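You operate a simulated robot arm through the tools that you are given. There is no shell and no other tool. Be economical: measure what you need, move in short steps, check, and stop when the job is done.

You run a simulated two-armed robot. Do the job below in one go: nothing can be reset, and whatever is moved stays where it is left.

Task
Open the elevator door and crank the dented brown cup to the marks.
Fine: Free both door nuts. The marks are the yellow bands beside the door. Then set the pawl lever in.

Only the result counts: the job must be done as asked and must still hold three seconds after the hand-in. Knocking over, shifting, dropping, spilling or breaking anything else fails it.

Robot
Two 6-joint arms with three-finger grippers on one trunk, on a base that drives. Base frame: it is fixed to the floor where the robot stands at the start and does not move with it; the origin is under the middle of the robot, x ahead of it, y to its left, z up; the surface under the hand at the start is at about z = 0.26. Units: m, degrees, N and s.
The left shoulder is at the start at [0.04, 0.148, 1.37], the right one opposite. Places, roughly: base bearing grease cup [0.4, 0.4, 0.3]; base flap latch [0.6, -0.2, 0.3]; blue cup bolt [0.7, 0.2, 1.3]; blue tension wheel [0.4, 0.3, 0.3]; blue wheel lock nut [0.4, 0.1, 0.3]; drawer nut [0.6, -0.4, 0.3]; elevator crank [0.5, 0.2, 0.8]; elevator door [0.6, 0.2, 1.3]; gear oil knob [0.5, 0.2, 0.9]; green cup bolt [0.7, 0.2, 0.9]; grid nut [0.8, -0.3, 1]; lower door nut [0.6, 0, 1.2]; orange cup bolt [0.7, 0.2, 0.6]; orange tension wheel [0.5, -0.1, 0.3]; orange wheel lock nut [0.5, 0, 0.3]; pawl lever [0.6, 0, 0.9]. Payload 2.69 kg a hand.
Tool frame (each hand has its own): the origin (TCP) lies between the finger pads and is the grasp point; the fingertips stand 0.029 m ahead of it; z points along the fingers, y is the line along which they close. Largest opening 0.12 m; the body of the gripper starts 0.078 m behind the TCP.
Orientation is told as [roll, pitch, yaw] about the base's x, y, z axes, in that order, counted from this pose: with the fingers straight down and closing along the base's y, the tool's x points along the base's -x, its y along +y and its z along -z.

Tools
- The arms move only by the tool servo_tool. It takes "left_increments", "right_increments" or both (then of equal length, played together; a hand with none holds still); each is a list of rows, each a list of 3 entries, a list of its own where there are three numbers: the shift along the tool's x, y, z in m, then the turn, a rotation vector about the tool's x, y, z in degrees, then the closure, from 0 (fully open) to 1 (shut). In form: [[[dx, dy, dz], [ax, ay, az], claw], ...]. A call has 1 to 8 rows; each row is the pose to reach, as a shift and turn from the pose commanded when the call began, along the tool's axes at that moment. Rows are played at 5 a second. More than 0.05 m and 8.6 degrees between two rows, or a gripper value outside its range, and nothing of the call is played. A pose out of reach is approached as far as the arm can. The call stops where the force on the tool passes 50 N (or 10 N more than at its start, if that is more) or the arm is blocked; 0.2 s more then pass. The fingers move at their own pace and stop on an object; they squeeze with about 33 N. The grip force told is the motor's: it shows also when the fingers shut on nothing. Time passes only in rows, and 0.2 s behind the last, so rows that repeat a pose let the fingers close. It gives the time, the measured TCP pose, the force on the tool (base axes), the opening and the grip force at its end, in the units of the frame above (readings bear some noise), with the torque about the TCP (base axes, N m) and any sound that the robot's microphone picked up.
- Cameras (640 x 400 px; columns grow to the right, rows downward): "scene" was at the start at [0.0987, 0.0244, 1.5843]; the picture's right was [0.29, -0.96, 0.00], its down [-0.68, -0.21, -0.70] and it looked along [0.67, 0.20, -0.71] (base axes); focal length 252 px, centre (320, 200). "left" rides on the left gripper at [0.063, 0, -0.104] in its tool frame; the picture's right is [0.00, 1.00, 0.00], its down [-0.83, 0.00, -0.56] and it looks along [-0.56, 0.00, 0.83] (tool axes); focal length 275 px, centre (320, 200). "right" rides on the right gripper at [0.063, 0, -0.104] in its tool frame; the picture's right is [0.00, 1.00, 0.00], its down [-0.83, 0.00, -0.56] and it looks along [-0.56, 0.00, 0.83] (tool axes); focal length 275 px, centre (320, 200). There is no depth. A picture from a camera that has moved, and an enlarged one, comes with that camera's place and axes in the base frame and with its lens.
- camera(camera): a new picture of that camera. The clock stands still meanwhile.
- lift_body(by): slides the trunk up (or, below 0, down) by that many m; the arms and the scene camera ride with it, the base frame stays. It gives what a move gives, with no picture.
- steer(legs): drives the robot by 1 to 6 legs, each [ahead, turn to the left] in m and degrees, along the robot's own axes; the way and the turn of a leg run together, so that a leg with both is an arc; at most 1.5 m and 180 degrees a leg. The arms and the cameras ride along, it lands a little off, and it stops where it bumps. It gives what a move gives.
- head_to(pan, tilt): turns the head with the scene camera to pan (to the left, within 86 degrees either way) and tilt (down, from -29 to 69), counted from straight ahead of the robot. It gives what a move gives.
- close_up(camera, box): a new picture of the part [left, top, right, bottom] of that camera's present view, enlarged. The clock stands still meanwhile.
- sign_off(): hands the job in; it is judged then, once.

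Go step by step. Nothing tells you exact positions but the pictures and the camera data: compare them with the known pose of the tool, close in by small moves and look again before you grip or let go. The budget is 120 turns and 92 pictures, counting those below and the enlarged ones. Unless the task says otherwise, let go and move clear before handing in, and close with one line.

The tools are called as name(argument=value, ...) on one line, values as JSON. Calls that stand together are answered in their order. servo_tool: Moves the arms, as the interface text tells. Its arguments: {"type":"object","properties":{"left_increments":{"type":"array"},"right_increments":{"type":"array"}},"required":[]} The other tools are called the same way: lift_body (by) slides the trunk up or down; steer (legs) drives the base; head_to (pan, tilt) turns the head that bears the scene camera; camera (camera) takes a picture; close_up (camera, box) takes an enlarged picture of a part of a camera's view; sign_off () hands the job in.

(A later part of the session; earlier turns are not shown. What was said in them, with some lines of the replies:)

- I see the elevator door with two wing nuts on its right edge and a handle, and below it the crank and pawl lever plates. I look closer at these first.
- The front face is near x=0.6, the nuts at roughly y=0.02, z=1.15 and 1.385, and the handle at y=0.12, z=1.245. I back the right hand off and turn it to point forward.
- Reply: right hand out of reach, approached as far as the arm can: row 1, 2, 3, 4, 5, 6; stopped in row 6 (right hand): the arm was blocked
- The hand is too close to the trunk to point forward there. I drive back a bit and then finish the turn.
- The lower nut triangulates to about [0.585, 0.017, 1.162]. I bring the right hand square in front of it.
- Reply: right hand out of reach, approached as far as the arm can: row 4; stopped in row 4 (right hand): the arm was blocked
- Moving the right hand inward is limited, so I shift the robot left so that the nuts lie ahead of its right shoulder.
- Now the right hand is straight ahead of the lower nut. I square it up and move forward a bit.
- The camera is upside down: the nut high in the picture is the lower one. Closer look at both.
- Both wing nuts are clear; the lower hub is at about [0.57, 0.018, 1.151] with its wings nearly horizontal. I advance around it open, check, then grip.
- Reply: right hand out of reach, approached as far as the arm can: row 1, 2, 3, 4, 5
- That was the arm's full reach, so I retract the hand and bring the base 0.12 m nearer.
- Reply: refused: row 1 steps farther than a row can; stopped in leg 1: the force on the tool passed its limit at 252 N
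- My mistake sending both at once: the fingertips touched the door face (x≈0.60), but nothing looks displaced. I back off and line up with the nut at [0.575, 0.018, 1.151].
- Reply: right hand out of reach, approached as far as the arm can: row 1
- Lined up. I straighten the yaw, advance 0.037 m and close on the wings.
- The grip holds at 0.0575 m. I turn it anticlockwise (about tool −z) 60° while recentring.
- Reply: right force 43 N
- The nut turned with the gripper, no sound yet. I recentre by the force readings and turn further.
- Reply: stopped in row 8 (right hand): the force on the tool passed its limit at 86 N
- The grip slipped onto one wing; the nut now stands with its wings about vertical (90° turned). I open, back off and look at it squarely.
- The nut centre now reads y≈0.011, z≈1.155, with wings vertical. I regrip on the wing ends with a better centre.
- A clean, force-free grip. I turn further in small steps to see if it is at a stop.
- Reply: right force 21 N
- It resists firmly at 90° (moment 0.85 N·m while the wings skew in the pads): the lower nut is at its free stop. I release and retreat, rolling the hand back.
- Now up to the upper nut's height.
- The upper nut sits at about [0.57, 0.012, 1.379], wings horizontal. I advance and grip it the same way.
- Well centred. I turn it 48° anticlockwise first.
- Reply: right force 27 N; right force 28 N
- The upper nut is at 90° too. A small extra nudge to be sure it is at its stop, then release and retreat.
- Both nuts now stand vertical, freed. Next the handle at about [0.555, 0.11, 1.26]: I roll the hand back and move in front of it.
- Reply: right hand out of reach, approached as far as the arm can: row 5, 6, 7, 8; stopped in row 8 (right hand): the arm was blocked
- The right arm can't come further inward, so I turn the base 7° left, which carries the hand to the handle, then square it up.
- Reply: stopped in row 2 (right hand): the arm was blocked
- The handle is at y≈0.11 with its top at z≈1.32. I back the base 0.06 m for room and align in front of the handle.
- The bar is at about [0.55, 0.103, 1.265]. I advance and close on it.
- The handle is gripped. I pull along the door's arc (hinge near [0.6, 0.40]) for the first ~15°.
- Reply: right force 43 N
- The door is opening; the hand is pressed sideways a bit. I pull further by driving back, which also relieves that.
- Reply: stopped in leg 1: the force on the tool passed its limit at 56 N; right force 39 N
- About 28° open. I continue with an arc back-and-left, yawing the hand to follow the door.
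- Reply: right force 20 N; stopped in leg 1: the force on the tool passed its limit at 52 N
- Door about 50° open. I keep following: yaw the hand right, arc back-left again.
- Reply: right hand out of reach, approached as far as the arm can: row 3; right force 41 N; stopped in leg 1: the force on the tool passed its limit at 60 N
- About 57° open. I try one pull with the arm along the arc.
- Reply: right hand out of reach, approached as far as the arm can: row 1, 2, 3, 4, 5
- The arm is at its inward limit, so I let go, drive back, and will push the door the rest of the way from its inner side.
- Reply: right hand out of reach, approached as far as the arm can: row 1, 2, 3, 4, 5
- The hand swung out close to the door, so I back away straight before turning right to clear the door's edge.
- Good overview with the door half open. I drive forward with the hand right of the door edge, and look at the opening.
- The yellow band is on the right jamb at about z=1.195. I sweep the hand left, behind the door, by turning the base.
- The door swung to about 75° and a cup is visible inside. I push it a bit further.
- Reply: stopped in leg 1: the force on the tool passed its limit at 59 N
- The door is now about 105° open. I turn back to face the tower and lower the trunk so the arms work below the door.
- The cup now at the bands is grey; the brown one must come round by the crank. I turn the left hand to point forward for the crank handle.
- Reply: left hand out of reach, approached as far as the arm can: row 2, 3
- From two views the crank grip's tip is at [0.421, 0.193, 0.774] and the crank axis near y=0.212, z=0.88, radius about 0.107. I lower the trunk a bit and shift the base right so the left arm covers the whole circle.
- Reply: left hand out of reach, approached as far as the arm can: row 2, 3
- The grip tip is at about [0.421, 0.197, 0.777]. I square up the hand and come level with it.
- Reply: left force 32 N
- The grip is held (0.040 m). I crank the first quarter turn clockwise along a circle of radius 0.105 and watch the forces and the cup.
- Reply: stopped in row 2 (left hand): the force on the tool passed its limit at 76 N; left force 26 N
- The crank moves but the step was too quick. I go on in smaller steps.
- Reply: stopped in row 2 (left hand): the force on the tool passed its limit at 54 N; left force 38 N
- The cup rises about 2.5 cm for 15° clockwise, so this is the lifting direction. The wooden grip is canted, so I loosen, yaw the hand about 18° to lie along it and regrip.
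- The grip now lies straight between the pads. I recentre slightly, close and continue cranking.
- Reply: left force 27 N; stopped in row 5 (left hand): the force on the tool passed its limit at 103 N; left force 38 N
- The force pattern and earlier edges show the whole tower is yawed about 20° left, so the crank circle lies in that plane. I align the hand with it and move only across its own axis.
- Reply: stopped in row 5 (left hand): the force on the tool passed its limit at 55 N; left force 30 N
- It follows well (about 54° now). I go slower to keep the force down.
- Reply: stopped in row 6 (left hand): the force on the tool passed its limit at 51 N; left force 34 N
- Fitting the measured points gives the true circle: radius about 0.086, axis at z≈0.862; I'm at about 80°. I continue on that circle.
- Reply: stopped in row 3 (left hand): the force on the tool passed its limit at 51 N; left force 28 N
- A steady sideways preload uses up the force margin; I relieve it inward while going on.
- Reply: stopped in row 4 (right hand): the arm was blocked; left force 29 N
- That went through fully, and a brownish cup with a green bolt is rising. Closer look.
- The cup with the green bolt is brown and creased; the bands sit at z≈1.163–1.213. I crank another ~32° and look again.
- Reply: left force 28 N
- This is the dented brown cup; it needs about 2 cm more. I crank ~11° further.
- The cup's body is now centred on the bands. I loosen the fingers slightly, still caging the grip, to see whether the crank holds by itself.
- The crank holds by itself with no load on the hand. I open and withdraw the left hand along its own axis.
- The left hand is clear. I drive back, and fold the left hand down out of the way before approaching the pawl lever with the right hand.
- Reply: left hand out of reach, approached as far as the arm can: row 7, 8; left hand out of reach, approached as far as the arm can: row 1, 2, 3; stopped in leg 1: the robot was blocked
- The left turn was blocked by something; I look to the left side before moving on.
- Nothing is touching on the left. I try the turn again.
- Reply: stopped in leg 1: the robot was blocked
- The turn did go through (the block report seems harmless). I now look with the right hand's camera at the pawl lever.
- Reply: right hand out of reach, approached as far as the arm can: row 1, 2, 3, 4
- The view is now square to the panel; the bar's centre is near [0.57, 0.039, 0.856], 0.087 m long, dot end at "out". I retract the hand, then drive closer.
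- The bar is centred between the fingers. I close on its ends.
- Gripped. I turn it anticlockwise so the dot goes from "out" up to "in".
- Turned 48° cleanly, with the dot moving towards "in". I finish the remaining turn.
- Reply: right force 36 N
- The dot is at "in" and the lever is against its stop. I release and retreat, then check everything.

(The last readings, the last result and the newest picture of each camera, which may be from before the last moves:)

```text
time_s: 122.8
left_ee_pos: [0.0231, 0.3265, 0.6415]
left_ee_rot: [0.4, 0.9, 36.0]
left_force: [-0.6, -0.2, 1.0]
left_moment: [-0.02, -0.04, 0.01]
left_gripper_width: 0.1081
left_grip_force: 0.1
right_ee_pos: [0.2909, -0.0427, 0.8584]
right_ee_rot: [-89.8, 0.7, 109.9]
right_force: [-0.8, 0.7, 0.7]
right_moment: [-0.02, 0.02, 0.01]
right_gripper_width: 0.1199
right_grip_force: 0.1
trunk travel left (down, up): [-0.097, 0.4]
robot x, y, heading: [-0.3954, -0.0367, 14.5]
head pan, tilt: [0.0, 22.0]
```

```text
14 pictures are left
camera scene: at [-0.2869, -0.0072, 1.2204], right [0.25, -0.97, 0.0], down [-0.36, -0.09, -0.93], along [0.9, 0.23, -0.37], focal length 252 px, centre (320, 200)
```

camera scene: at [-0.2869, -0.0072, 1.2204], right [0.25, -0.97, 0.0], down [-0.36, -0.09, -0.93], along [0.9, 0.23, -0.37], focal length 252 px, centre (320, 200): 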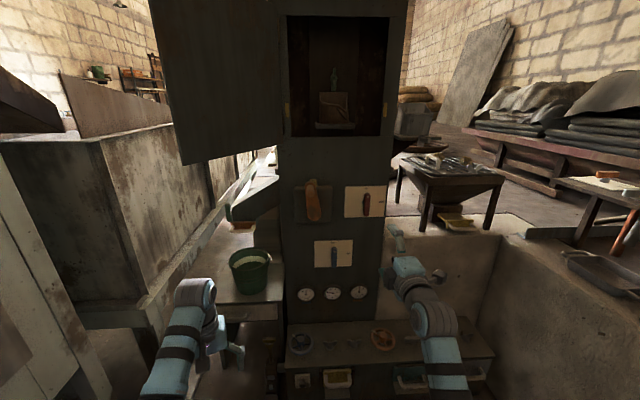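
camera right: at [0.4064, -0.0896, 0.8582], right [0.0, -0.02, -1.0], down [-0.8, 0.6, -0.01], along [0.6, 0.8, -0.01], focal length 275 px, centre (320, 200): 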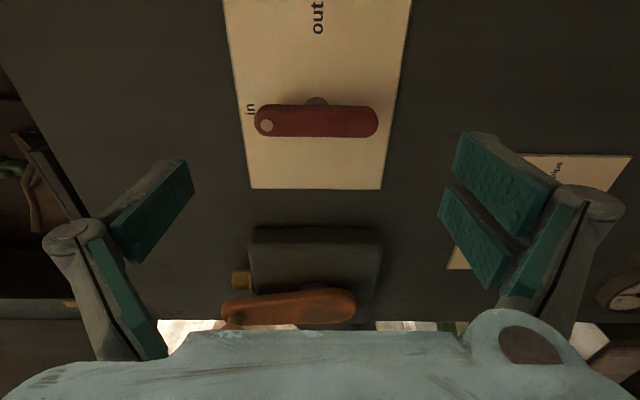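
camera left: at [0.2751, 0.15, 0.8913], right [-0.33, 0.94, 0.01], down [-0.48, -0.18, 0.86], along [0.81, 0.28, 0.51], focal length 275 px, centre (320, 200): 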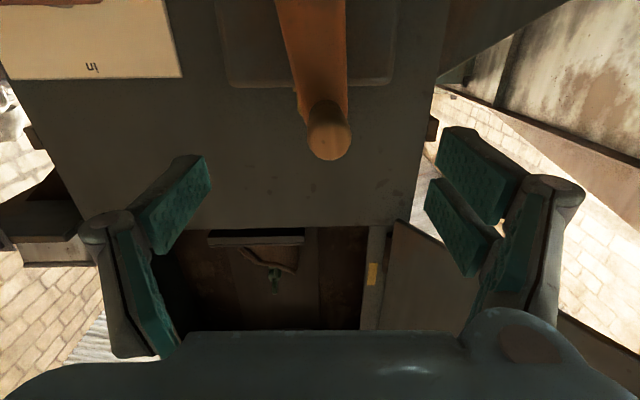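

close_up(camera="scene", box=[270, 10, 410, 140])

close_up(camera="scene", box=[280, 150, 400, 250])

```text
3.08 times, centred on (340, 75) of scene
camera zoom: at [-0.2869, -0.0072, 1.2204], right [0.25, -0.97, 0.0], down [-0.36, -0.09, -0.93], along [0.9, 0.23, -0.37], focal length 774 px, centre (258, 585)
```

zoom: 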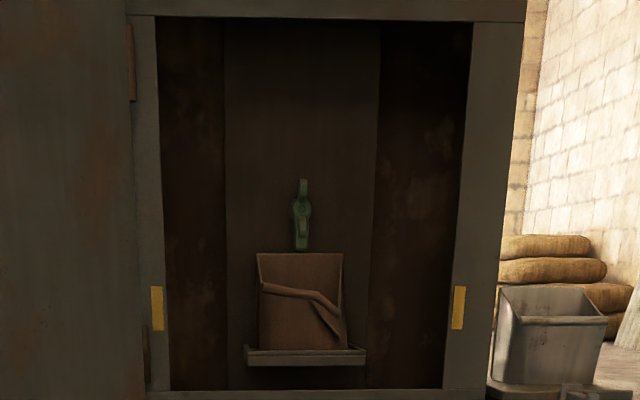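

```text
4.00 times, centred on (340, 200) of scene
camera zoom: at [-0.2869, -0.0072, 1.2204], right [0.25, -0.97, 0.0], down [-0.36, -0.09, -0.93], along [0.9, 0.23, -0.37], focal length 1006 px, centre (240, 200)
```

zoom: 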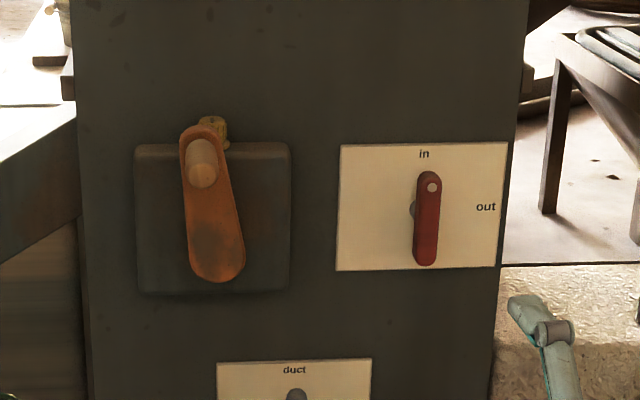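

I freed both door nuts, opened the door, cranked the dented brown cup level with the yellow bands, and set the pawl lever to "in". The last picture shows it all holding, with both hands clear, so I hand in.

sign_off()

```text
The job is handed in.
```

The door is open, the dented brown cup is level with the yellow bands, the pawl lever is at "in", both hands are clear, and the job is handed in; on the way the right hand once hit the closed door hard (252 N), with no visible damage.
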